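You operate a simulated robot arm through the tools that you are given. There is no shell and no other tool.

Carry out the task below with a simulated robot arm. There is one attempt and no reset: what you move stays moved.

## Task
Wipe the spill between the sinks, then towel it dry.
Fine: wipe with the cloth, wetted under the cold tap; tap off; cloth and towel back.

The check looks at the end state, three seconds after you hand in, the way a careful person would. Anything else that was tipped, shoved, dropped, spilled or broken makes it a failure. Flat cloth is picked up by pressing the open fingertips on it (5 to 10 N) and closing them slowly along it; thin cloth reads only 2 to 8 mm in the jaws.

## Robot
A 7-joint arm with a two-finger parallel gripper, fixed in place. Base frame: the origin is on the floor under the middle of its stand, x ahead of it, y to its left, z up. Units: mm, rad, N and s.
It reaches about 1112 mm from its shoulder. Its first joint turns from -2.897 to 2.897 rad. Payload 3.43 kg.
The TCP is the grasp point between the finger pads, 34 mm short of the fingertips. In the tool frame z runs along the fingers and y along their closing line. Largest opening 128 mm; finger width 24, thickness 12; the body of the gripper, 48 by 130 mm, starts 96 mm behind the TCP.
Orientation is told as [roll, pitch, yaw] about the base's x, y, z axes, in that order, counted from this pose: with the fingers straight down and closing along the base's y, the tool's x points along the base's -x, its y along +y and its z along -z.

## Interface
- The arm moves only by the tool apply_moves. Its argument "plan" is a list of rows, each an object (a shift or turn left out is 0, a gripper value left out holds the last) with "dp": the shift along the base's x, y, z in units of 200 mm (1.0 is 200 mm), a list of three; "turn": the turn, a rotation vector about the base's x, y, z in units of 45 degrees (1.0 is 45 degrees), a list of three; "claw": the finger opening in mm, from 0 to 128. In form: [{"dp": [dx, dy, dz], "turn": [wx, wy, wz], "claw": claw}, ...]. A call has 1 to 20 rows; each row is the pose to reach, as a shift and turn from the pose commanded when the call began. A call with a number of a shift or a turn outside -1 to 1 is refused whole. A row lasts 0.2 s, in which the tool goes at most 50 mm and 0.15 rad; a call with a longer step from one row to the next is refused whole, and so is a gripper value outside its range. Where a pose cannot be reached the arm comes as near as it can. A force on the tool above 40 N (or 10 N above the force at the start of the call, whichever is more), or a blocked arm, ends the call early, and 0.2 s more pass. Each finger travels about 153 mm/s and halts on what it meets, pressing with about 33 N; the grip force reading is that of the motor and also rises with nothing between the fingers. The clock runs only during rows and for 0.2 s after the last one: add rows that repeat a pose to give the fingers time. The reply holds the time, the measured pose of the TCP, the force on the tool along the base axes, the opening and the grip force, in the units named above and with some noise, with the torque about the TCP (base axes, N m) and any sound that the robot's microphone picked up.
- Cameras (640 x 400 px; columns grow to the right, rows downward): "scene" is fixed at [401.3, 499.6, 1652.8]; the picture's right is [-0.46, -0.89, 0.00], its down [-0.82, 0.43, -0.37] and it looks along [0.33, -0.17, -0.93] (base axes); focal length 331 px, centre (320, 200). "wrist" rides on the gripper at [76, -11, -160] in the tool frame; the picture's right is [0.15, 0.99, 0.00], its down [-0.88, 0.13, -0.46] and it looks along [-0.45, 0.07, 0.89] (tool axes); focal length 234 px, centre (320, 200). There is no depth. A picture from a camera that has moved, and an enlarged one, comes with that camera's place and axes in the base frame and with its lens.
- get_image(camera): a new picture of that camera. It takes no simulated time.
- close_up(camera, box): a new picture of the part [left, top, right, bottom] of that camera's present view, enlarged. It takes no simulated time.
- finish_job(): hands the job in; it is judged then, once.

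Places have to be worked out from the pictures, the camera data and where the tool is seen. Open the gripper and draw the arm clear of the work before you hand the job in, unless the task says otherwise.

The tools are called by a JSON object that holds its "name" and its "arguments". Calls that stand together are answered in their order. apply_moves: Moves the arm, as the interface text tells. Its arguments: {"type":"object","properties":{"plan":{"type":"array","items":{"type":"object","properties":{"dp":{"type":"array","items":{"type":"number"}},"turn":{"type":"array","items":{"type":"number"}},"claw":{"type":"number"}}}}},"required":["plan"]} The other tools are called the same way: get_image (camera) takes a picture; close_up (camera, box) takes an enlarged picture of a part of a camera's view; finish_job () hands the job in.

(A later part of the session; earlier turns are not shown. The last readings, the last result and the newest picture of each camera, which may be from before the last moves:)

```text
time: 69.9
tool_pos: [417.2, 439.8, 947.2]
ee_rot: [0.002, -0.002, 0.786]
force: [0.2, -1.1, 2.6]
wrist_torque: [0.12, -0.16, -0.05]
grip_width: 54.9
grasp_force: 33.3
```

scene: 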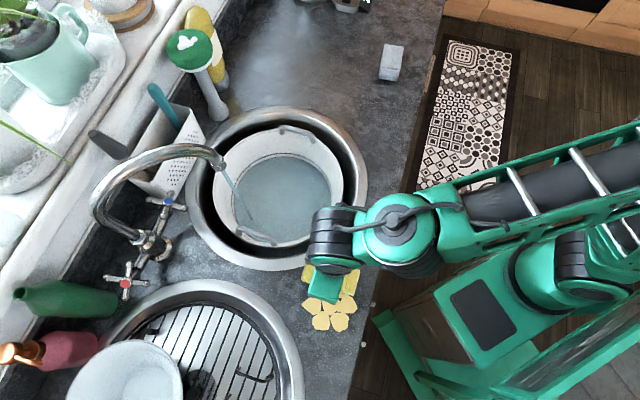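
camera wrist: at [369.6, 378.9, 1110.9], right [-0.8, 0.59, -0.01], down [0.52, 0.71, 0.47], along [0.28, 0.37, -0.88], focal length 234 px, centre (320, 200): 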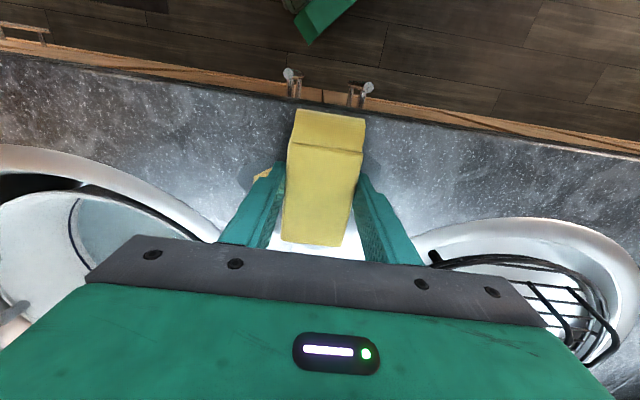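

Light contact at 2.6 N. I'll continue the stroke to the right at this height.

{"name": "apply_moves", "arguments": {"plan": [{"dp": [0.02, -0.02, -0.001], "claw": 30}, {"dp": [0.05, -0.05, -0.001], "claw": 30}, {"dp": [0.085, -0.085, -0.001], "claw": 30}, {"dp": [0.12, -0.115, -0.001], "claw": 30}, {"dp": [0.155, -0.15, -0.001], "claw": 30}, {"dp": [0.19, -0.18, -0.001], "claw": 30}, {"dp": [0.22, -0.205, -0.001], "claw": 30}, {"dp": [0.245, -0.225, -0.001], "claw": 30}, {"dp": [0.25, -0.23, -0.001], "claw": 30}]}}

{"name": "get_image", "arguments": {"camera": "wrist"}}

{"name": "close_up", "arguments": {"camera": "scene", "box": [260, 240, 400, 360]}}

```text
time: 71.9
tool_pos: [468.5, 393.4, 948.0]
ee_rot: [-0.001, 0.0, 0.787]
force: [-0.1, 1.5, 2.7]
wrist_torque: [0.11, -0.04, 0.05]
grip_width: 54.8
grasp_force: 33.0
```

```text
taken
camera wrist: at [422.4, 332.1, 1107.0], right [-0.8, 0.59, 0.0], down [0.53, 0.72, 0.46], along [0.27, 0.37, -0.89], focal length 234 px, centre (320, 200)
```

wrist: 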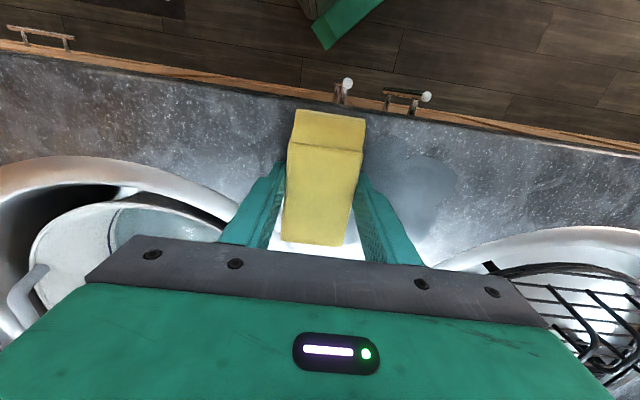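

```text
3.33 times, centred on (330, 300) of scene
camera zoom: at [401.3, 499.6, 1652.8], right [-0.46, -0.89, 0.0], down [-0.82, 0.43, -0.37], along [0.33, -0.17, -0.93], focal length 1105 px, centre (287, -133)
```

zoom: 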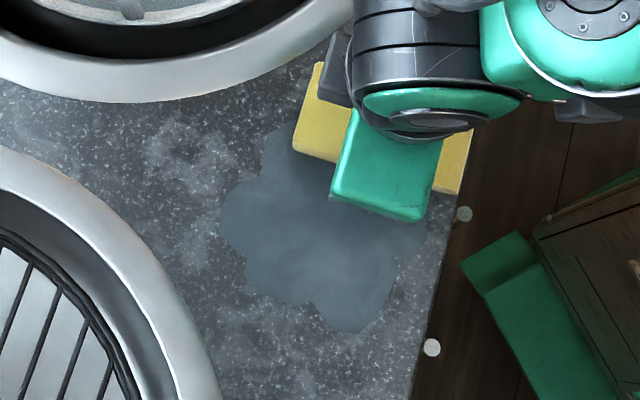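

No yellow shows in the visible area now. I'll lift the cloth a little and move right to check what was underneath.

{"name": "apply_moves", "arguments": {"plan": [{"dp": [0.0, 0.0, 0.01], "claw": 30}, {"dp": [0.0, 0.0, 0.03], "claw": 30}, {"dp": [0.0, 0.0, 0.06], "claw": 30}, {"dp": [0.02, -0.02, 0.1], "claw": 30}, {"dp": [0.06, -0.06, 0.14], "claw": 30}, {"dp": [0.12, -0.12, 0.18], "claw": 30}, {"dp": [0.2, -0.2, 0.22], "claw": 30}, {"dp": [0.28, -0.28, 0.25], "claw": 30}, {"dp": [0.33, -0.33, 0.25], "claw": 30}, {"dp": [0.35, -0.35, 0.25], "claw": 30}]}}

{"name": "get_image", "arguments": {"camera": "wrist"}}

{"name": "close_up", "arguments": {"camera": "scene", "box": [260, 240, 400, 360]}}

```text
time: 74.1
tool_pos: [536.5, 322.9, 996.6]
ee_rot: [0.0, 0.001, 0.787]
force: [0.2, -0.1, -0.1]
wrist_torque: [-0.02, -0.01, 0.0]
grip_width: 54.8
grasp_force: 33.0
```

```text
taken
camera wrist: at [490.7, 262.5, 1155.9], right [-0.8, 0.59, 0.0], down [0.53, 0.72, 0.46], along [0.27, 0.37, -0.89], focal length 234 px, centre (320, 200)
```

wrist: 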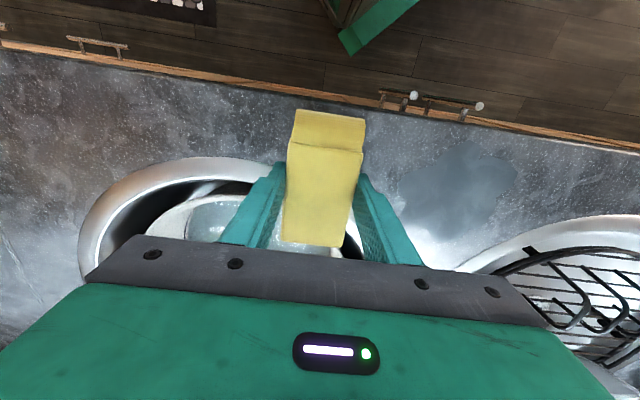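

```text
3.33 times, centred on (330, 300) of scene
camera zoom: at [401.3, 499.6, 1652.8], right [-0.46, -0.89, 0.0], down [-0.82, 0.43, -0.37], along [0.33, -0.17, -0.93], focal length 1105 px, centre (287, -133)
```

zoom: 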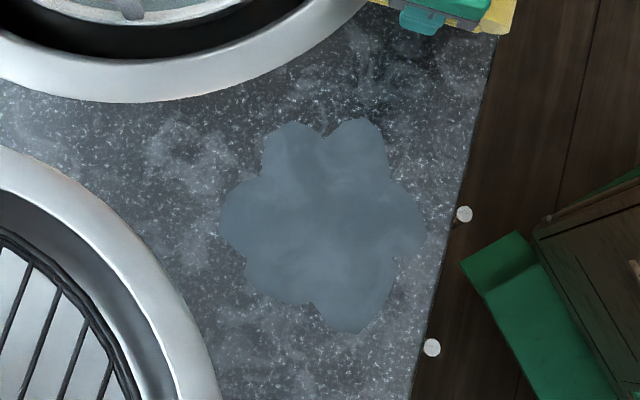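

All the yellow is gone and only a wet film remains, from about u -57 to 71 and v 567 to 696. Now I'll carry the cloth back to its original place, turning back to yaw -0.68.

{"name": "apply_moves", "arguments": {"plan": [{"dp": [0.019, -0.016, 0.01], "turn": [0, 0, -0.023], "claw": 30}, {"dp": [0.061, -0.05, 0.02], "turn": [0, 0, -0.075], "claw": 30}, {"dp": [0.122, -0.1, 0.03], "turn": [0, 0, -0.149], "claw": 30}, {"dp": [0.198, -0.163, 0.04], "turn": [0, 0, -0.243], "claw": 30}, {"dp": [0.281, -0.232, 0.05], "turn": [0, 0, -0.346], "claw": 30}, {"dp": [0.372, -0.307, 0.05], "turn": [0, 0, -0.458], "claw": 30}, {"dp": [0.464, -0.382, 0.05], "turn": [0, 0, -0.57], "claw": 30}, {"dp": [0.547, -0.451, 0.05], "turn": [0, 0, -0.672], "claw": 30}, {"dp": [0.623, -0.514, 0.05], "turn": [0, 0, -0.766], "claw": 30}, {"dp": [0.684, -0.564, 0.05], "turn": [0, 0, -0.841], "claw": 30}, {"dp": [0.73, -0.602, 0.05], "turn": [0, 0, -0.897], "claw": 30}, {"dp": [0.76, -0.627, 0.05], "turn": [0, 0, -0.934], "claw": 30}]}}

{"name": "apply_moves", "arguments": {"plan": [{"dp": [0.019, -0.016, 0.0], "turn": [0, 0, -0.023], "claw": 30}, {"dp": [0.061, -0.05, 0.0], "turn": [0, 0, -0.075], "claw": 30}, {"dp": [0.122, -0.1, 0.0], "turn": [0, 0, -0.149], "claw": 30}, {"dp": [0.198, -0.163, 0.0], "turn": [0, 0, -0.243], "claw": 30}, {"dp": [0.281, -0.23, 0.0], "turn": [0, 0, -0.346], "claw": 30}, {"dp": [0.372, -0.305, 0.0], "turn": [0, 0, -0.458], "claw": 30}, {"dp": [0.464, -0.38, 0.0], "turn": [0, 0, -0.57], "claw": 30}, {"dp": [0.545, -0.448, 0.0], "turn": [0, 0, -0.672], "claw": 30}, {"dp": [0.62, -0.51, 0.0], "turn": [0, 0, -0.766], "claw": 30}, {"dp": [0.68, -0.56, 0.0], "turn": [0, 0, -0.841], "claw": 30}, {"dp": [0.725, -0.597, 0.0], "turn": [0, 0, -0.897], "claw": 30}, {"dp": [0.75, -0.62, 0.0], "turn": [0, 0, -0.934], "claw": 30}]}}

{"name": "get_image", "arguments": {"camera": "wrist"}}

{"name": "close_up", "arguments": {"camera": "scene", "box": [280, 20, 480, 145]}}

```text
time: 76.7
tool_pos: [687.4, 200.3, 1008.6]
ee_rot: [-0.001, 0.0, 0.054]
force: [0.4, 0.1, -1.0]
wrist_torque: [0.0, 0.01, -0.03]
grip_width: 54.8
grasp_force: 33.1
```

```text
time: 79.3
tool_pos: [840.3, 75.5, 1007.6]
ee_rot: [-0.002, 0.001, -0.681]
force: [-0.4, -0.6, -0.8]
wrist_torque: [0.0, 0.0, 0.0]
grip_width: 54.8
grasp_force: 32.8
```

```text
taken
camera wrist: at [774.2, 114.6, 1167.7], right [0.51, 0.86, 0.0], down [0.77, -0.45, 0.46], along [0.39, -0.23, -0.89], focal length 234 px, centre (320, 200)
```

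wrist: 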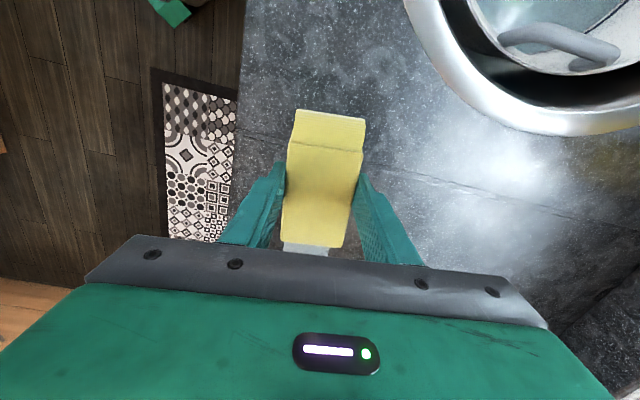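

```text
3.20 times, centred on (380, 82) of scene
camera zoom: at [401.3, 499.6, 1652.8], right [-0.46, -0.89, 0.0], down [-0.82, 0.43, -0.37], along [0.33, -0.17, -0.93], focal length 1061 px, centre (128, 576)
```

zoom: 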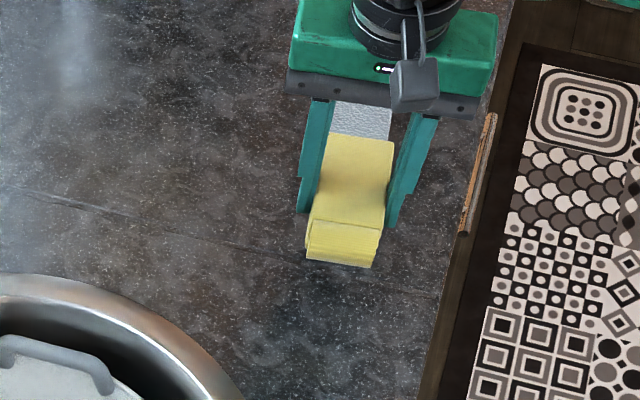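

Everything is aligned over the original spot. I'll lower the cloth slowly next to the towel.

{"name": "apply_moves", "arguments": {"plan": [{"dp": [0.003, -0.01, -0.04], "claw": 30}, {"dp": [0.005, -0.013, -0.11], "claw": 30}, {"dp": [0.005, -0.013, -0.18], "claw": 30}, {"dp": [0.005, -0.013, -0.23], "claw": 30}, {"dp": [0.005, -0.013, -0.26], "claw": 30}, {"dp": [0.005, -0.013, -0.278], "claw": 30}, {"dp": [0.005, -0.013, -0.288], "claw": 30}, {"dp": [0.005, -0.013, -0.293], "claw": 30}, {"dp": [0.005, -0.013, -0.293], "claw": 30}]}}

{"name": "close_up", "arguments": {"camera": "scene", "box": [280, 20, 480, 145]}}

{"name": "close_up", "arguments": {"camera": "wrist", "box": [200, 90, 440, 240]}}

```text
time: 81.3
tool_pos: [842.1, 72.2, 948.4]
ee_rot: [-0.001, 0.0, -0.679]
force: [-0.4, -0.1, 0.1]
wrist_torque: [0.01, 0.01, -0.01]
grip_width: 54.7
grasp_force: 32.9
```

```text
3.20 times, centred on (380, 82) of scene
camera zoom: at [401.3, 499.6, 1652.8], right [-0.46, -0.89, 0.0], down [-0.82, 0.43, -0.37], along [0.33, -0.17, -0.93], focal length 1061 px, centre (128, 576)
```

zoom: 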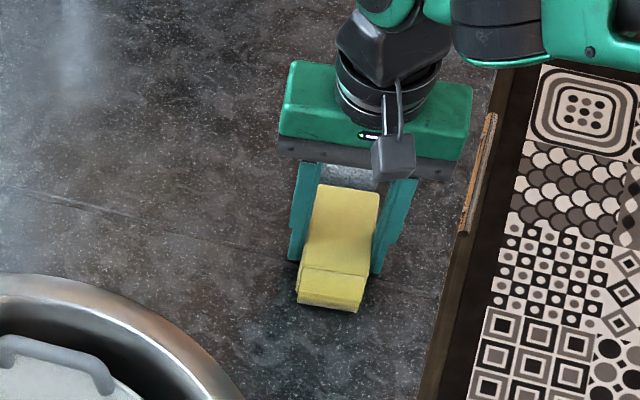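

```text
2.67 times, centred on (320, 165) of wrist
camera zoom: at [775.4, 112.0, 1107.6], right [0.51, 0.86, 0.0], down [0.77, -0.45, 0.46], along [0.39, -0.23, -0.89], focal length 624 px, centre (320, 293)
```

zoom: 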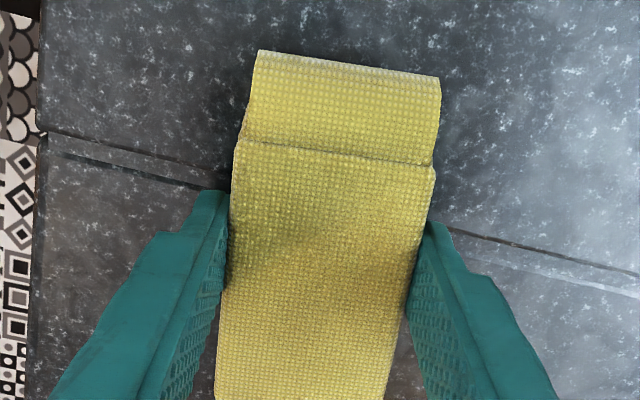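

The cloth sits within about 4 mm of its original picture position. I'll release it slowly and rise.

{"name": "apply_moves", "arguments": {"plan": [{"dp": [0, 0, -0.002], "claw": 56}, {"dp": [0, 0, -0.002], "claw": 64}, {"dp": [0, 0, -0.002], "claw": 74}, {"dp": [0, 0, -0.002], "claw": 84}, {"dp": [0, 0, 0.02], "claw": 84}, {"dp": [0, 0, 0.1], "claw": 84}, {"dp": [0, 0, 0.25], "claw": 84}, {"dp": [0, 0, 0.4], "claw": 84}, {"dp": [0, 0, 0.5], "claw": 84}]}}

{"name": "close_up", "arguments": {"camera": "scene", "box": [280, 20, 480, 145]}}

{"name": "get_image", "arguments": {"camera": "wrist"}}

{"name": "get_image", "arguments": {"camera": "scene"}}

```text
time: 83.3
tool_pos: [840.1, 73.9, 1048.6]
ee_rot: [0.0, 0.001, -0.679]
force: [0.7, -0.7, -0.2]
wrist_torque: [-0.03, 0.08, -0.03]
grip_width: 84.0
grasp_force: 0.0
```

```text
3.20 times, centred on (380, 82) of scene
camera zoom: at [401.3, 499.6, 1652.8], right [-0.46, -0.89, 0.0], down [-0.82, 0.43, -0.37], along [0.33, -0.17, -0.93], focal length 1061 px, centre (128, 576)
```

zoom: 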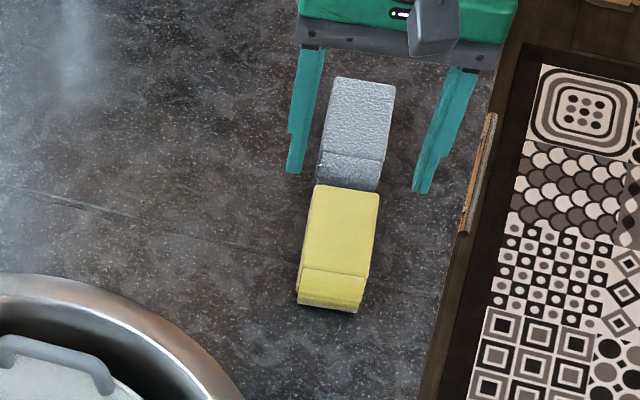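

```text
taken
camera wrist: at [774.4, 113.7, 1208.1], right [0.51, 0.86, 0.0], down [0.77, -0.45, 0.46], along [0.39, -0.23, -0.89], focal length 234 px, centre (320, 200)
```

wrist: 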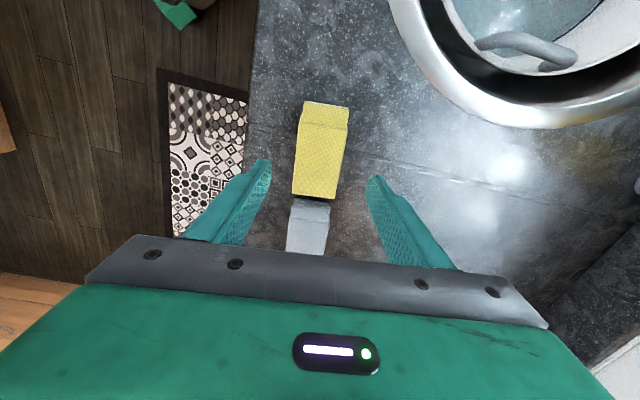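

```text
taken
```

scene: 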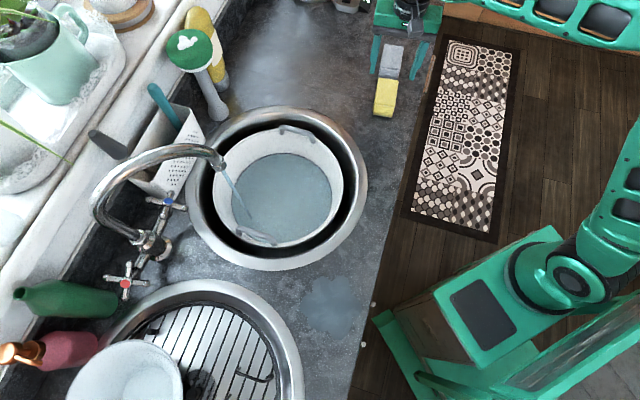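

The cloth is back in its place. The pot level is slowly rising, so I'll turn the tap off now, before drying. I'll close the jaws into a poker again and return to the tap with the same orientation as before.

{"name": "apply_moves", "arguments": {"plan": [{"dp": [-0.1, 0.13, 0.05], "turn": [-0.018, -0.11, 0.099], "claw": 84}, {"dp": [-0.22, 0.28, 0.1], "turn": [-0.037, -0.221, 0.198], "claw": 40}, {"dp": [-0.35, 0.44, 0.15], "turn": [-0.055, -0.331, 0.298], "claw": 0}, {"dp": [-0.47, 0.59, 0.18], "turn": [-0.073, -0.441, 0.397], "claw": 0}, {"dp": [-0.59, 0.74, 0.2], "turn": [-0.092, -0.552, 0.496], "claw": 0}, {"dp": [-0.7, 0.88, 0.21], "turn": [-0.11, -0.662, 0.5955], "claw": 0}]}}

{"name": "apply_moves", "arguments": {"plan": [{"dp": [-0.1, 0.14, 0.02], "turn": [-0.018, -0.11, 0.099], "claw": 0}, {"dp": [-0.21, 0.29, 0.04], "turn": [-0.037, -0.221, 0.198], "claw": 0}, {"dp": [-0.32, 0.44, 0.06], "turn": [-0.055, -0.331, 0.298], "claw": 0}, {"dp": [-0.42, 0.59, 0.08], "turn": [-0.073, -0.441, 0.397], "claw": 0}, {"dp": [-0.52, 0.75, 0.1], "turn": [-0.092, -0.552, 0.496], "claw": 0}, {"dp": [-0.62, 0.9, 0.1], "turn": [-0.11, -0.662, 0.5955], "claw": 0}]}}

{"name": "apply_moves", "arguments": {"plan": [{"dp": [0.05, 0.2, -0.05], "claw": 0}, {"dp": [0.1, 0.4, -0.1], "claw": 0}, {"dp": [0.15, 0.6, -0.15], "claw": 0}, {"dp": [0.2, 0.8, -0.2], "claw": 0}, {"dp": [0.25, 0.95, -0.23], "claw": 0}, {"dp": [0.25, 0.95, -0.23], "claw": 0}]}}

{"name": "get_image", "arguments": {"camera": "scene"}}

```text
time: 84.7
tool_pos: [700.0, 249.4, 1090.3]
ee_rot: [0.155, -0.503, -0.241]
force: [0.7, -0.1, 0.4]
wrist_torque: [0.02, 0.01, -0.01]
grip_width: 0.0
grasp_force: 33.0
```

```text
time: 86.1
tool_pos: [575.6, 429.1, 1112.3]
ee_rot: [0.0, -1.015, 0.35]
force: [0.5, 0.3, -0.1]
wrist_torque: [0.03, -0.03, 0.01]
grip_width: 0.2
grasp_force: 33.2
```

```text
time: 87.5
tool_pos: [626.8, 615.5, 1064.4]
ee_rot: [0.003, -1.012, 0.349]
force: [0.8, 0.2, -0.6]
wrist_torque: [0.03, 0.0, 0.02]
grip_width: 0.0
grasp_force: 33.4
```

```text
taken
```

scene: 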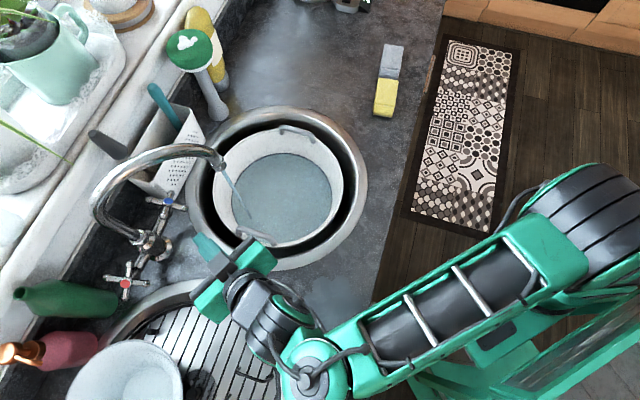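

I'll look at the handle from here to see how its arms stand now.

{"name": "close_up", "arguments": {"camera": "wrist", "box": [270, 100, 398, 180]}}

{"name": "close_up", "arguments": {"camera": "scene", "box": [140, 180, 220, 240]}}

```text
5.00 times, centred on (334, 140) of wrist
camera zoom: at [466.2, 545.1, 1084.9], right [-0.41, 0.9, -0.12], down [0.03, 0.15, 0.99], along [0.91, 0.4, -0.09], focal length 1171 px, centre (250, 500)
```

zoom: 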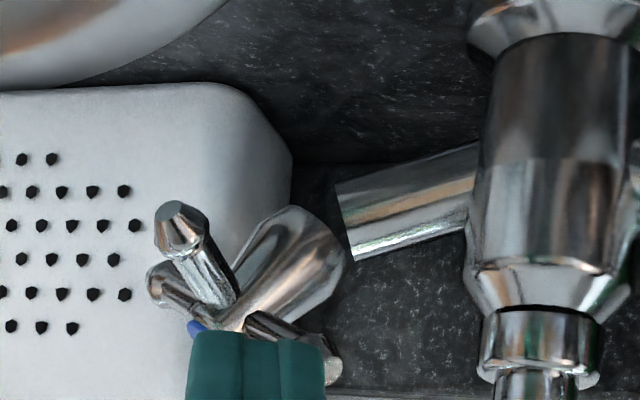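

```text
6.67 times, centred on (180, 210) of scene
camera zoom: at [401.3, 499.6, 1652.8], right [-0.46, -0.89, 0.0], down [-0.82, 0.43, -0.37], along [0.33, -0.17, -0.93], focal length 2210 px, centre (1253, 133)
```

zoom: 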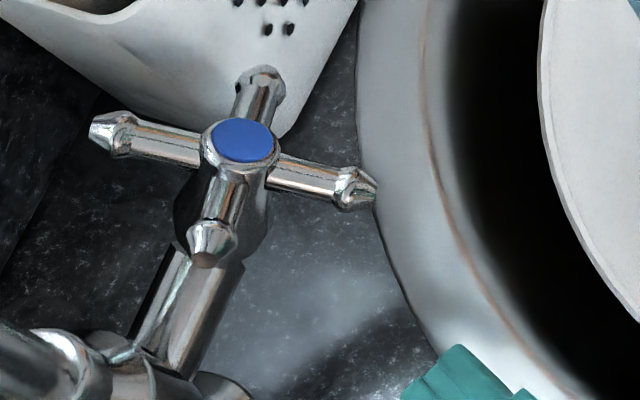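

My prediction for the left arm's end, (739, 682, 1019), matches both pictures. I'll bring the poker in just below and in front of that arm.

{"name": "apply_moves", "arguments": {"plan": [{"dp": [0.06, 0.08, -0.04], "claw": 0}, {"dp": [0.121, 0.158, -0.087], "claw": 0}, {"dp": [0.185, 0.181, -0.13], "claw": 0}, {"dp": [0.25, 0.204, -0.172], "claw": 0}, {"dp": [0.312, 0.227, -0.2145], "claw": 0}, {"dp": [0.312, 0.227, -0.2145], "claw": 0}]}}

{"name": "close_up", "arguments": {"camera": "wrist", "box": [254, 100, 382, 180]}}

{"name": "close_up", "arguments": {"camera": "scene", "box": [140, 180, 220, 240]}}

```text
time: 88.9
tool_pos: [689.8, 665.0, 1020.4]
ee_rot: [0.002, -1.011, 0.348]
force: [-0.5, 0.1, -0.2]
wrist_torque: [-0.02, -0.03, 0.0]
grip_width: 0.0
grasp_force: 33.4
```

```text
5.00 times, centred on (318, 140) of wrist
camera zoom: at [526.9, 594.4, 1040.3], right [-0.41, 0.9, -0.12], down [0.03, 0.15, 0.99], along [0.91, 0.4, -0.09], focal length 1171 px, centre (330, 500)
```

zoom: 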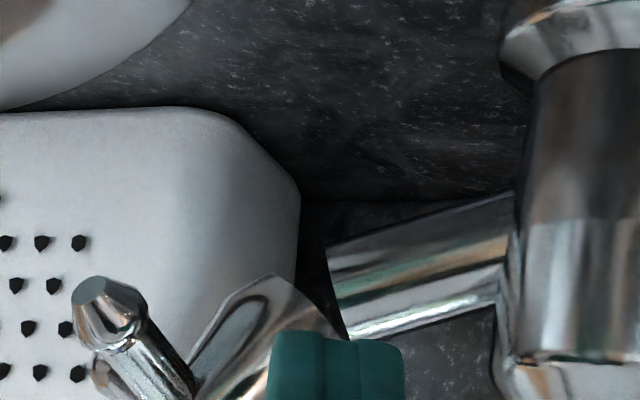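

```text
6.67 times, centred on (180, 210) of scene
camera zoom: at [401.3, 499.6, 1652.8], right [-0.46, -0.89, 0.0], down [-0.82, 0.43, -0.37], along [0.33, -0.17, -0.93], focal length 2210 px, centre (1253, 133)
```

zoom: 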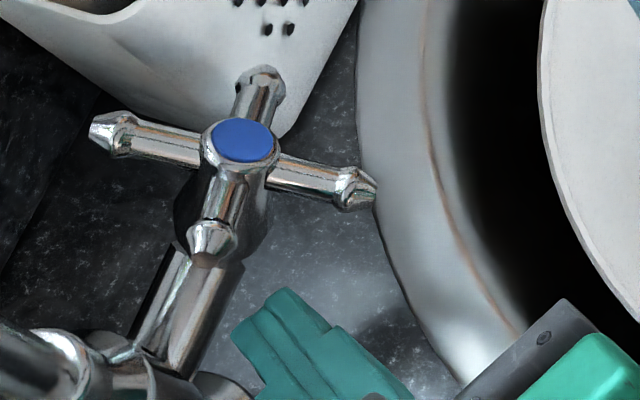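

The tip is about 30 mm short of the start position beneath the left arm. I'll advance that far.

{"name": "apply_moves", "arguments": {"plan": [{"dp": [0.04, 0.008, -0.03], "claw": 0}, {"dp": [0.085, 0.017, -0.058], "claw": 0}, {"dp": [0.124, 0.026, -0.08], "claw": 0}, {"dp": [0.124, 0.026, -0.08], "claw": 0}]}}

{"name": "close_up", "arguments": {"camera": "wrist", "box": [254, 100, 382, 180]}}

{"name": "close_up", "arguments": {"camera": "scene", "box": [140, 180, 220, 240]}}

```text
time: 89.9
tool_pos: [713.9, 669.4, 1006.0]
ee_rot: [0.003, -1.011, 0.348]
force: [-0.3, 1.1, 1.0]
wrist_torque: [0.0, 0.03, 0.0]
grip_width: 0.1
grasp_force: 33.5
```

```text
5.00 times, centred on (318, 140) of wrist
camera zoom: at [552.5, 598.6, 1027.1], right [-0.41, 0.9, -0.12], down [0.03, 0.15, 0.99], along [0.91, 0.4, -0.09], focal length 1171 px, centre (330, 500)
```

zoom: 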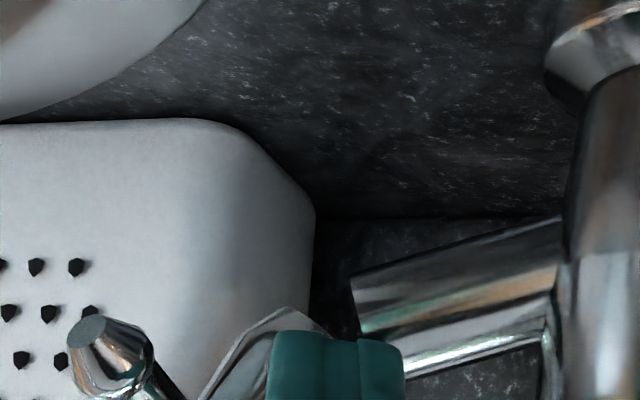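

```text
6.67 times, centred on (180, 210) of scene
camera zoom: at [401.3, 499.6, 1652.8], right [-0.46, -0.89, 0.0], down [-0.82, 0.43, -0.37], along [0.33, -0.17, -0.93], focal length 2210 px, centre (1253, 133)
```

zoom: 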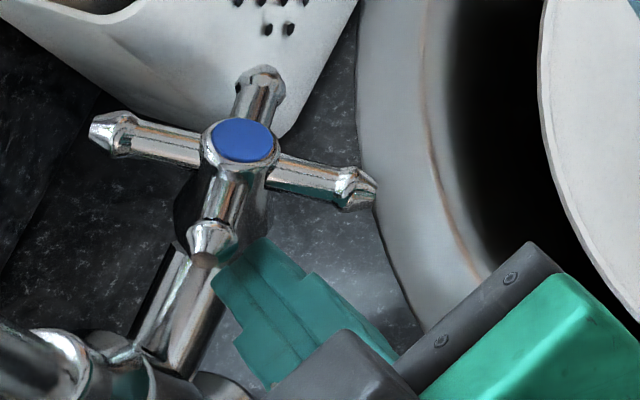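

The poker is below the left arm. I'll lift it and push slightly outward to rotate the handle clockwise, gently.

{"name": "apply_moves", "arguments": {"plan": [{"dp": [0.004, 0.004, 0.015], "claw": 0}, {"dp": [0.008, 0.008, 0.03], "claw": 0}, {"dp": [0.012, 0.012, 0.045], "claw": 0}, {"dp": [0.016, 0.016, 0.06], "claw": 0}, {"dp": [0.016, 0.016, 0.06], "claw": 0}]}}

{"name": "close_up", "arguments": {"camera": "wrist", "box": [254, 100, 382, 180]}}

{"name": "close_up", "arguments": {"camera": "scene", "box": [140, 140, 260, 240]}}

```text
time: 91.1
tool_pos: [716.7, 672.1, 1018.9]
ee_rot: [-0.001, -1.011, 0.349]
force: [-1.8, 0.7, -2.9]
wrist_torque: [0.07, -0.36, -0.07]
grip_width: 0.0
grasp_force: 33.5
```

```text
5.00 times, centred on (318, 140) of wrist
camera zoom: at [554.9, 602.6, 1037.8], right [-0.41, 0.9, -0.12], down [0.03, 0.15, 0.99], along [0.91, 0.4, -0.09], focal length 1171 px, centre (330, 500)
```

zoom: 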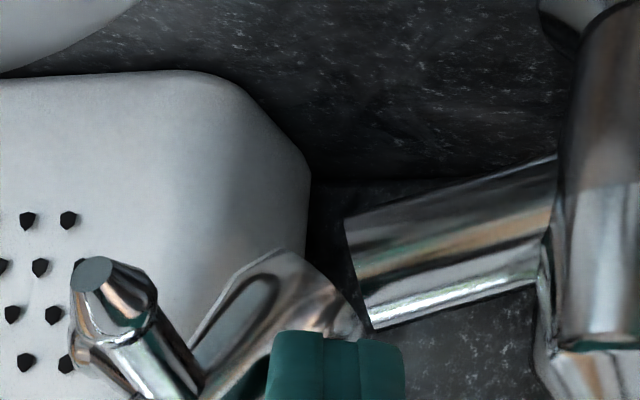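

```text
4.00 times, centred on (200, 190) of scene
camera zoom: at [401.3, 499.6, 1652.8], right [-0.46, -0.89, 0.0], down [-0.82, 0.43, -0.37], along [0.33, -0.17, -0.93], focal length 1326 px, centre (800, 240)
```

zoom: 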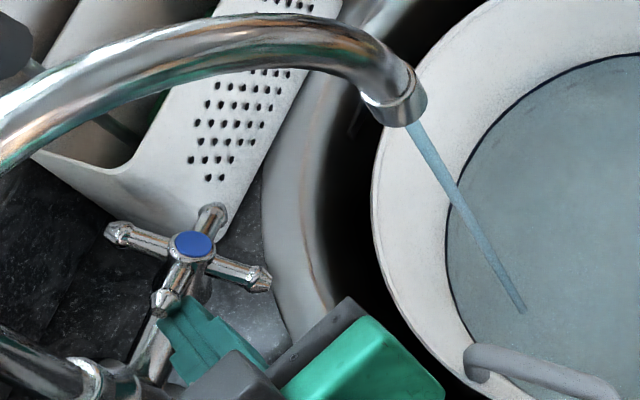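

The handle has started turning back. I'll continue the push outward and up in small steps.

{"name": "apply_moves", "arguments": {"plan": [{"dp": [0.006, 0.008, 0.012], "claw": 0}, {"dp": [0.012, 0.016, 0.024], "claw": 0}, {"dp": [0.018, 0.024, 0.036], "claw": 0}, {"dp": [0.025, 0.032, 0.047], "claw": 0}, {"dp": [0.025, 0.032, 0.047], "claw": 0}]}}

{"name": "close_up", "arguments": {"camera": "scene", "box": [140, 140, 260, 240]}}

{"name": "close_up", "arguments": {"camera": "wrist", "box": [254, 100, 382, 180]}}

```text
time: 92.0
tool_pos: [706.7, 676.8, 1030.7]
ee_rot: [-0.017, -1.013, 0.359]
force: [0.7, -1.2, -0.9]
wrist_torque: [-0.01, 0.0, 0.06]
grip_width: 0.2
grasp_force: 33.1
stopped in row 4: the force on the tool passed its limit at 46 N (the readings are from after the stop); the commanded pose is now the measured one
```

```text
4.00 times, centred on (200, 190) of scene
camera zoom: at [401.3, 499.6, 1652.8], right [-0.46, -0.89, 0.0], down [-0.82, 0.43, -0.37], along [0.33, -0.17, -0.93], focal length 1326 px, centre (800, 240)
```

zoom: 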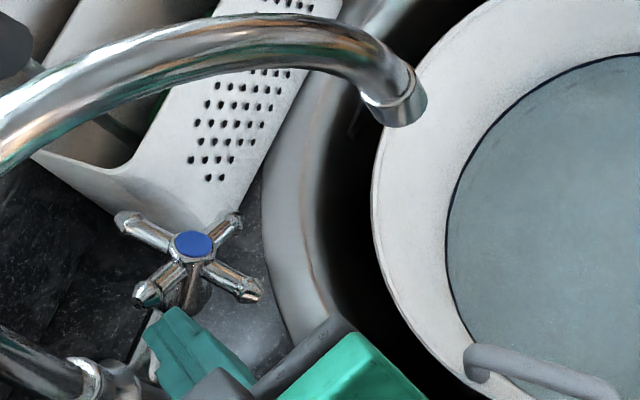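

```text
5.00 times, centred on (318, 140) of wrist
camera zoom: at [544.6, 607.5, 1050.3], right [-0.41, 0.9, -0.13], down [0.03, 0.16, 0.99], along [0.91, 0.4, -0.09], focal length 1171 px, centre (330, 500)
```

zoom: 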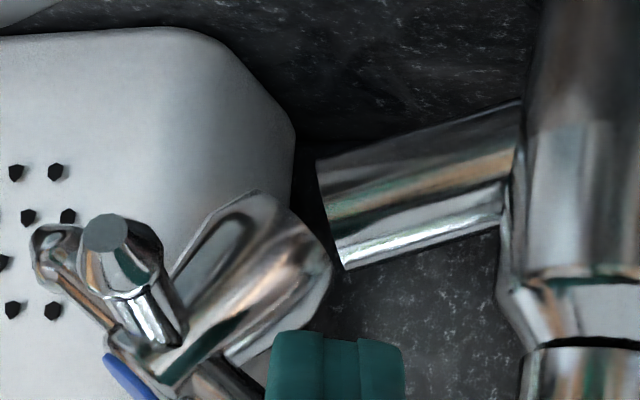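

The water has stopped and the handle hit its closed stop. I'll back the poker straight out and verify the handle's angle against the start.

{"name": "apply_moves", "arguments": {"plan": [{"dp": [-0.02, -0.008, 0.01], "claw": 0}, {"dp": [-0.1, -0.036, 0.065], "claw": 0}, {"dp": [-0.24, -0.087, 0.16], "claw": 0}, {"dp": [-0.4, -0.15, 0.26], "claw": 0}, {"dp": [-0.56, -0.25, 0.34], "claw": 0}, {"dp": [-0.7, -0.4, 0.4], "claw": 0}]}}

{"name": "close_up", "arguments": {"camera": "scene", "box": [140, 180, 204, 220]}}

{"name": "get_image", "arguments": {"camera": "scene"}}

```text
time: 93.4
tool_pos: [566.6, 597.7, 1109.5]
ee_rot: [-0.018, -1.012, 0.36]
force: [0.4, -1.2, -0.4]
wrist_torque: [0.0, -0.01, 0.02]
grip_width: 0.0
grasp_force: 33.4
```

```text
10.00 times, centred on (172, 200) of scene
camera zoom: at [401.3, 499.6, 1652.8], right [-0.46, -0.89, 0.0], down [-0.82, 0.43, -0.37], along [0.33, -0.17, -0.93], focal length 3314 px, centre (1800, 200)
```

zoom: 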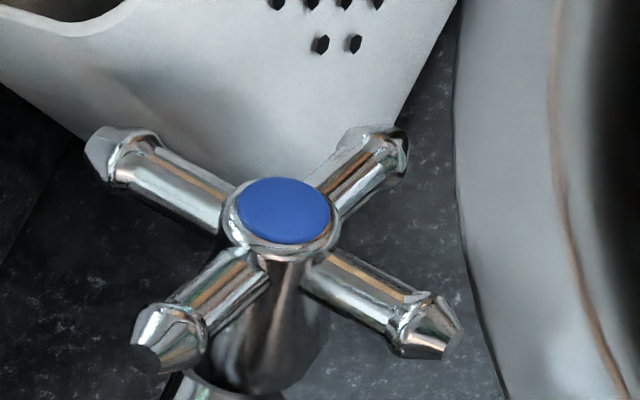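

```text
taken
```

scene: 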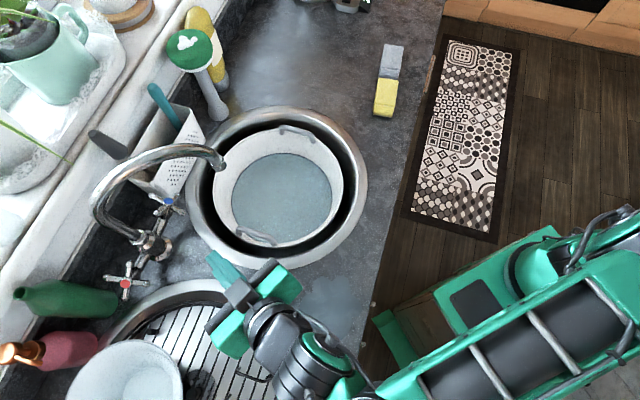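

The handle matches its starting picture exactly and no water flows. Next the grey towel: by my estimate it's gripped best at about (931, 0). That's near the arm's limit with fingers straight down, so I'll tilt about 12° along the towel's length.

{"name": "apply_moves", "arguments": {"plan": [{"dp": [-0.005, -0.166, 0.02], "turn": [0.015, 0.088, -0.106], "claw": 0}, {"dp": [-0.01, -0.333, 0.04], "turn": [0.03, 0.176, -0.212], "claw": 40}, {"dp": [-0.02, -0.5, 0.05], "turn": [0.045, 0.264, -0.318], "claw": 90}, {"dp": [-0.03, -0.666, 0.05], "turn": [0.06, 0.351, -0.424], "claw": 90}, {"dp": [-0.03, -0.833, 0.05], "turn": [0.075, 0.439, -0.53], "claw": 90}, {"dp": [-0.03, -0.99, 0.05], "turn": [0.0905, 0.527, -0.636], "claw": 90}]}}

{"name": "apply_moves", "arguments": {"plan": [{"dp": [0.11, -0.16, -0.02], "turn": [0.015, 0.088, -0.106], "claw": 90}, {"dp": [0.23, -0.32, -0.05], "turn": [0.03, 0.176, -0.212], "claw": 90}, {"dp": [0.35, -0.48, -0.08], "turn": [0.045, 0.264, -0.318], "claw": 90}, {"dp": [0.46, -0.64, -0.11], "turn": [0.06, 0.351, -0.424], "claw": 90}, {"dp": [0.58, -0.8, -0.14], "turn": [0.075, 0.439, -0.53], "claw": 90}, {"dp": [0.7, -0.97, -0.17], "turn": [0.0905, 0.527, -0.636], "claw": 90}]}}

{"name": "apply_moves", "arguments": {"plan": [{"dp": [0.15, -0.15, -0.06], "claw": 90}, {"dp": [0.3, -0.3, -0.12], "claw": 90}, {"dp": [0.45, -0.45, -0.18], "claw": 90}, {"dp": [0.6, -0.6, -0.24], "claw": 90}, {"dp": [0.7, -0.68, -0.26], "claw": 90}, {"dp": [0.7, -0.68, -0.26], "claw": 90}]}}

{"name": "get_image", "arguments": {"camera": "wrist"}}

{"name": "close_up", "arguments": {"camera": "scene", "box": [260, 240, 400, 360]}}

```text
time: 94.8
tool_pos: [558.0, 399.3, 1120.2]
ee_rot: [0.116, -0.609, -0.249]
force: [0.6, 0.0, 0.1]
wrist_torque: [-0.06, -0.04, -0.05]
grip_width: 90.0
grasp_force: 0.0
```

```text
time: 96.2
tool_pos: [701.8, 206.8, 1085.5]
ee_rot: [-0.018, -0.209, -0.699]
force: [-0.3, 0.2, 0.7]
wrist_torque: [-0.04, -0.1, 0.0]
grip_width: 90.1
grasp_force: 0.0
```

```text
time: 97.6
tool_pos: [842.7, 70.1, 1032.8]
ee_rot: [-0.016, -0.211, -0.696]
force: [0.6, 0.1, -0.5]
wrist_torque: [-0.01, -0.01, 0.03]
grip_width: 90.0
grasp_force: 0.0
```

```text
taken
camera wrist: at [754.4, 133.0, 1172.9], right [0.53, 0.85, -0.05], down [0.68, -0.39, 0.63], along [0.51, -0.36, -0.78], focal length 234 px, centre (320, 200)
```

wrist: 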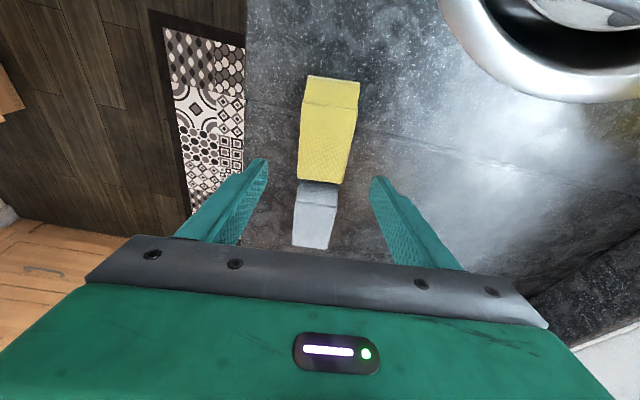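

```text
3.33 times, centred on (330, 300) of scene
camera zoom: at [401.3, 499.6, 1652.8], right [-0.46, -0.89, 0.0], down [-0.82, 0.43, -0.37], along [0.33, -0.17, -0.93], focal length 1105 px, centre (287, -133)
```

zoom: 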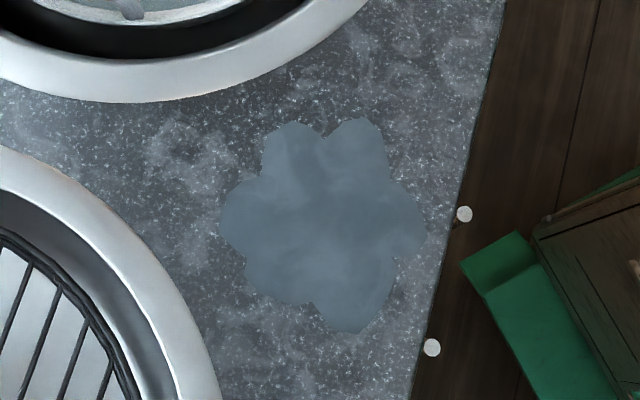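

The wet film is clearly visible and unchanged. I'll zoom on the towel from here to place it precisely.

{"name": "close_up", "arguments": {"camera": "wrist", "box": [256, 150, 384, 250]}}

{"name": "close_up", "arguments": {"camera": "scene", "box": [350, 20, 446, 130]}}

```text
4.00 times, centred on (320, 200) of wrist
camera zoom: at [754.4, 133.0, 1172.9], right [0.53, 0.85, -0.05], down [0.68, -0.39, 0.63], along [0.51, -0.36, -0.78], focal length 937 px, centre (320, 200)
```

zoom: 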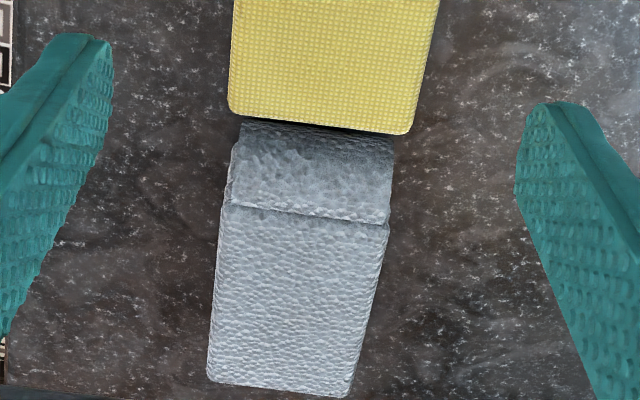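

```text
3.64 times, centred on (398, 75) of scene
camera zoom: at [401.3, 499.6, 1652.8], right [-0.46, -0.89, 0.0], down [-0.82, 0.43, -0.37], along [0.33, -0.17, -0.93], focal length 1205 px, centre (36, 654)
```

zoom: 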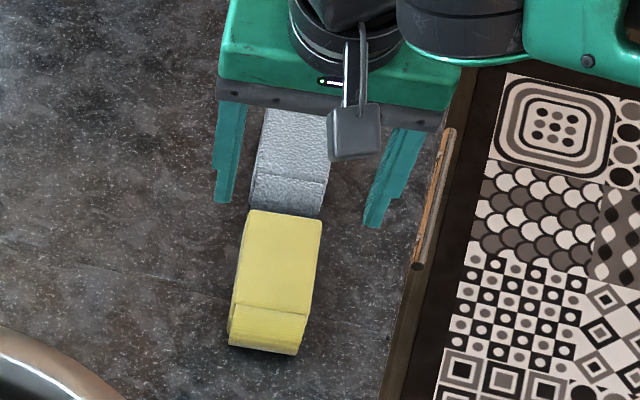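

The towel's far edge is centred near (973, -35) and its crease near (907, 20), so I'll grip at about (928, 2). I'll move to a hover above it, correcting a small roll error.

{"name": "apply_moves", "arguments": {"plan": [{"dp": [0.1, -0.08, -0.02], "turn": [0.005, -0.004, 0.001], "claw": 90}, {"dp": [0.21, -0.17, -0.07], "turn": [0.01, -0.008, 0.002], "claw": 90}, {"dp": [0.32, -0.26, -0.14], "turn": [0.0153, -0.0128, 0.004], "claw": 90}, {"dp": [0.417, -0.335, -0.214], "turn": [0.0153, -0.0128, 0.004], "claw": 90}, {"dp": [0.417, -0.335, -0.214], "turn": [0.0153, -0.0128, 0.004], "claw": 90}]}}

{"name": "close_up", "arguments": {"camera": "wrist", "box": [200, 90, 440, 240]}}

{"name": "close_up", "arguments": {"camera": "scene", "box": [350, 20, 446, 130]}}

```text
time: 98.8
tool_pos: [924.7, 0.5, 992.8]
ee_rot: [-0.002, -0.21, -0.699]
force: [0.4, -0.6, 0.5]
wrist_torque: [-0.01, -0.02, 0.01]
grip_width: 89.9
grasp_force: 0.1
```

```text
2.67 times, centred on (320, 165) of wrist
camera zoom: at [835.4, 61.0, 1132.8], right [0.53, 0.85, -0.03], down [0.67, -0.39, 0.63], along [0.52, -0.35, -0.78], focal length 624 px, centre (320, 293)
```

zoom: 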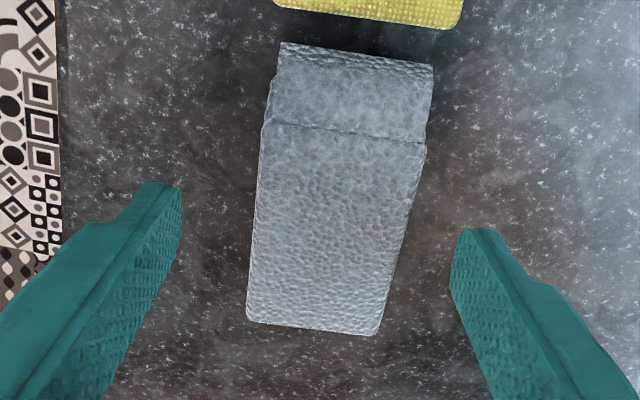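

```text
3.64 times, centred on (398, 75) of scene
camera zoom: at [401.3, 499.6, 1652.8], right [-0.46, -0.89, 0.0], down [-0.82, 0.43, -0.37], along [0.33, -0.17, -0.93], focal length 1205 px, centre (36, 654)
```

zoom: 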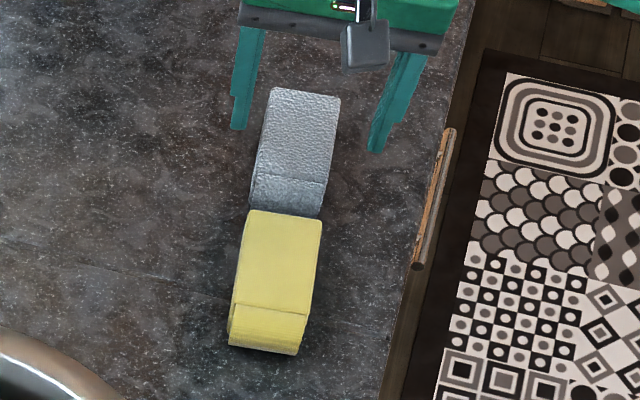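

The gripper is aligned and the pose is reachable. I'll lower to around the towel in gentle steps.

{"name": "apply_moves", "arguments": {"plan": [{"dp": [0.01, 0.0, -0.05], "claw": 88}, {"dp": [0.02, 0.0, -0.11], "claw": 86}, {"dp": [0.025, 0.0, -0.16], "claw": 86}, {"dp": [0.025, 0.0, -0.19], "claw": 86}, {"dp": [0.025, 0.0, -0.205], "claw": 86}, {"dp": [0.025, 0.0, -0.21], "claw": 86}, {"dp": [0.025, 0.0, -0.21], "claw": 86}]}}

{"name": "close_up", "arguments": {"camera": "wrist", "box": [200, 90, 440, 240]}}

```text
time: 100.4
tool_pos: [928.5, 1.1, 949.4]
ee_rot: [-0.003, -0.212, -0.697]
force: [-0.4, 0.6, -0.7]
wrist_torque: [-0.01, 0.01, -0.01]
grip_width: 85.9
grasp_force: 0.0
```

```text
2.67 times, centred on (320, 165) of wrist
camera zoom: at [840.2, 61.8, 1088.1], right [0.53, 0.85, -0.03], down [0.67, -0.39, 0.63], along [0.52, -0.35, -0.78], focal length 624 px, centre (320, 293)
```

zoom: 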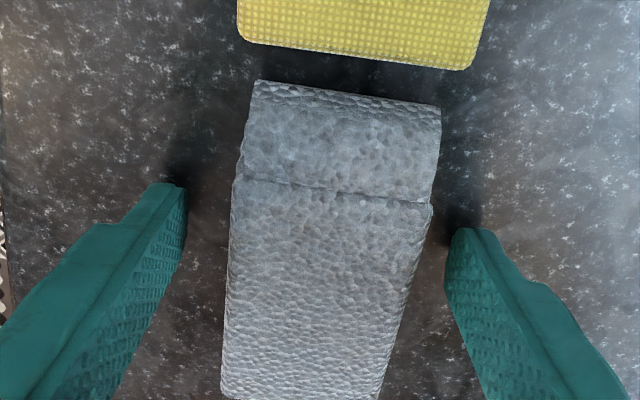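

The towel is between the fingers. I'll shift 3 mm to centre and close slowly to full grip.

{"name": "apply_moves", "arguments": {"plan": [{"dp": [0.01, 0.012, 0.0], "claw": 75}, {"dp": [0.01, 0.012, 0.0], "claw": 66}, {"dp": [0.01, 0.012, 0.0], "claw": 60}, {"dp": [0.01, 0.012, 0.0], "claw": 54}, {"dp": [0.01, 0.012, 0.0], "claw": 46}, {"dp": [0.01, 0.012, 0.0], "claw": 38}, {"dp": [0.01, 0.012, 0.0], "claw": 30}, {"dp": [0.01, 0.012, 0.0], "claw": 30}]}}

{"name": "close_up", "arguments": {"camera": "wrist", "box": [200, 90, 440, 240]}}

```text
time: 102.2
tool_pos: [932.3, 3.1, 947.9]
ee_rot: [-0.002, -0.212, -0.699]
force: [0.7, 0.2, 1.6]
wrist_torque: [0.0, 0.0, -0.05]
grip_width: 55.0
grasp_force: 32.9
```

```text
2.67 times, centred on (320, 165) of wrist
camera zoom: at [842.1, 64.3, 1088.3], right [0.53, 0.85, -0.03], down [0.67, -0.39, 0.63], along [0.52, -0.35, -0.78], focal length 624 px, centre (320, 293)
```

zoom: 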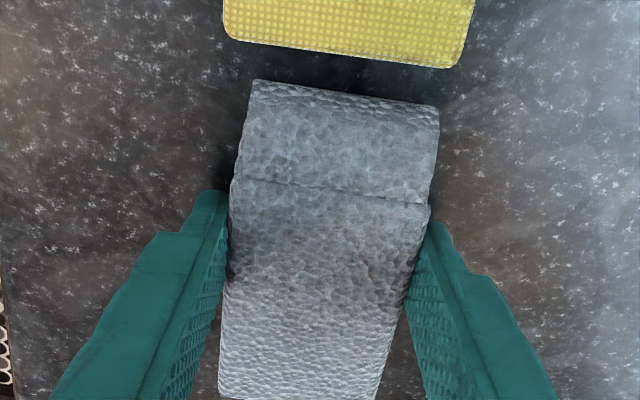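

Gripped at 55 mm; the grasp pose to return to is (931, 3, 949). Now a slow lift.

{"name": "apply_moves", "arguments": {"plan": [{"dp": [0, 0, 0.01], "claw": 30}, {"dp": [0, 0, 0.02], "claw": 30}, {"dp": [0, 0, 0.03], "claw": 30}, {"dp": [0, 0, 0.04], "claw": 30}, {"dp": [0, 0, 0.055], "claw": 30}, {"dp": [0, 0, 0.07], "claw": 30}, {"dp": [0, 0, 0.09], "claw": 30}, {"dp": [0, 0, 0.11], "claw": 30}, {"dp": [-0.01, 0.008, 0.135], "claw": 30}, {"dp": [-0.025, 0.02, 0.16], "claw": 30}, {"dp": [-0.045, 0.036, 0.185], "claw": 30}, {"dp": [-0.07, 0.056, 0.21], "claw": 30}]}}

{"name": "get_image", "arguments": {"camera": "wrist"}}

{"name": "close_up", "arguments": {"camera": "scene", "box": [350, 20, 446, 130]}}

```text
time: 104.8
tool_pos: [916.7, 14.7, 991.4]
ee_rot: [-0.003, -0.211, -0.697]
force: [-0.1, 0.2, 0.1]
wrist_torque: [0.04, 0.0, 0.02]
grip_width: 54.6
grasp_force: 33.3
```

```text
taken
camera wrist: at [827.3, 76.7, 1131.0], right [0.53, 0.85, -0.03], down [0.67, -0.39, 0.63], along [0.52, -0.35, -0.78], focal length 234 px, centre (320, 200)
```

wrist: 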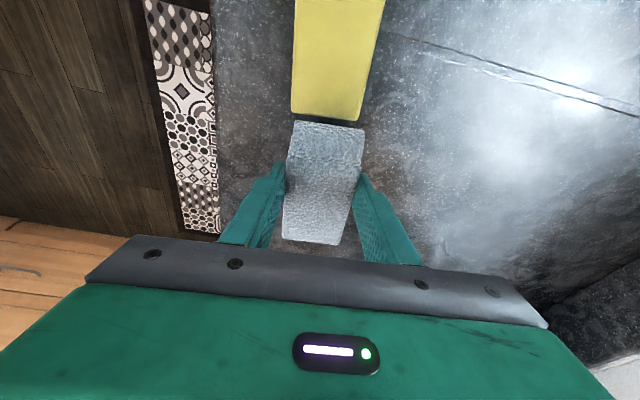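

```text
3.64 times, centred on (398, 75) of scene
camera zoom: at [401.3, 499.6, 1652.8], right [-0.46, -0.89, 0.0], down [-0.82, 0.43, -0.37], along [0.33, -0.17, -0.93], focal length 1205 px, centre (36, 654)
```

zoom: 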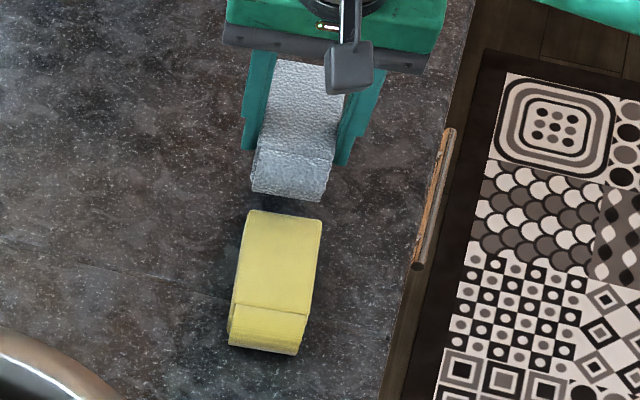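

The towel is held firmly. I'll carry it to the wet patch, turning it so its long side points into the counter.

{"name": "apply_moves", "arguments": {"plan": [{"dp": [-0.02, 0.0175, 0.01], "turn": [0, 0, 0.024], "claw": 30}, {"dp": [-0.064, 0.056, 0.03], "turn": [0, 0, 0.076], "claw": 30}, {"dp": [-0.128, 0.112, 0.05], "turn": [0, 0, 0.151], "claw": 30}, {"dp": [-0.208, 0.182, 0.07], "turn": [0, 0, 0.245], "claw": 30}, {"dp": [-0.296, 0.259, 0.08], "turn": [0, 0, 0.349], "claw": 30}, {"dp": [-0.392, 0.343, 0.08], "turn": [0, 0, 0.463], "claw": 30}, {"dp": [-0.488, 0.427, 0.08], "turn": [0, 0, 0.576], "claw": 30}, {"dp": [-0.576, 0.504, 0.08], "turn": [0, 0, 0.68], "claw": 30}, {"dp": [-0.656, 0.574, 0.08], "turn": [0, 0, 0.774], "claw": 30}, {"dp": [-0.72, 0.63, 0.08], "turn": [0, 0, 0.85], "claw": 30}, {"dp": [-0.768, 0.672, 0.08], "turn": [0, 0, 0.906], "claw": 30}, {"dp": [-0.8, 0.7, 0.08], "turn": [0, 0, 0.944], "claw": 30}]}}

{"name": "apply_moves", "arguments": {"plan": [{"dp": [-0.02, 0.019, 0.0], "turn": [0, 0, 0.024], "claw": 30}, {"dp": [-0.064, 0.06, 0.0], "turn": [0, 0, 0.076], "claw": 30}, {"dp": [-0.128, 0.12, 0.0], "turn": [0, 0, 0.151], "claw": 30}, {"dp": [-0.208, 0.195, 0.0], "turn": [0, 0, 0.245], "claw": 30}, {"dp": [-0.296, 0.278, 0.0], "turn": [0, 0, 0.349], "claw": 30}, {"dp": [-0.392, 0.368, 0.0], "turn": [0, 0, 0.463], "claw": 30}, {"dp": [-0.488, 0.458, 0.0], "turn": [0, 0, 0.576], "claw": 30}, {"dp": [-0.576, 0.54, 0.0], "turn": [0, 0, 0.68], "claw": 30}, {"dp": [-0.656, 0.615, 0.0], "turn": [0, 0, 0.774], "claw": 30}, {"dp": [-0.72, 0.675, 0.0], "turn": [0, 0, 0.85], "claw": 30}, {"dp": [-0.768, 0.72, 0.0], "turn": [0, 0, 0.906], "claw": 30}, {"dp": [-0.8, 0.75, 0.0], "turn": [0, 0, 0.944], "claw": 30}]}}

{"name": "get_image", "arguments": {"camera": "wrist"}}

```text
time: 107.4
tool_pos: [757.9, 156.9, 1006.2]
ee_rot: [0.001, -0.212, 0.043]
force: [-0.9, 0.0, -0.9]
wrist_torque: [-0.01, 0.05, 0.02]
grip_width: 55.1
grasp_force: 32.9
```

```text
time: 110.0
tool_pos: [597.0, 305.3, 1008.0]
ee_rot: [-0.001, -0.211, 0.783]
force: [0.6, 0.0, -0.8]
wrist_torque: [0.0, 0.0, 0.01]
grip_width: 55.0
grasp_force: 33.4
```

```text
taken
camera wrist: at [528.5, 222.1, 1146.6], right [-0.8, 0.6, -0.03], down [0.45, 0.63, 0.63], along [0.4, 0.49, -0.78], focal length 234 px, centre (320, 200)
```

wrist: 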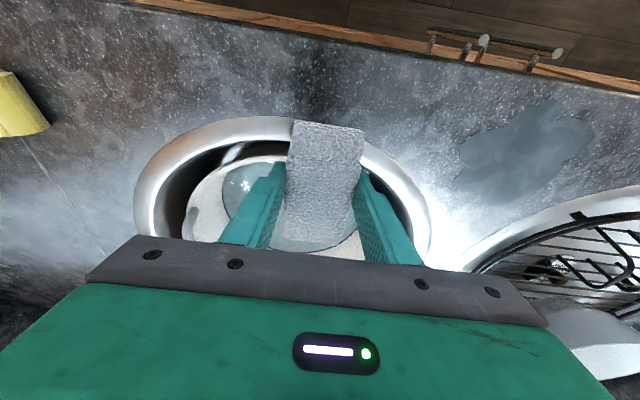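

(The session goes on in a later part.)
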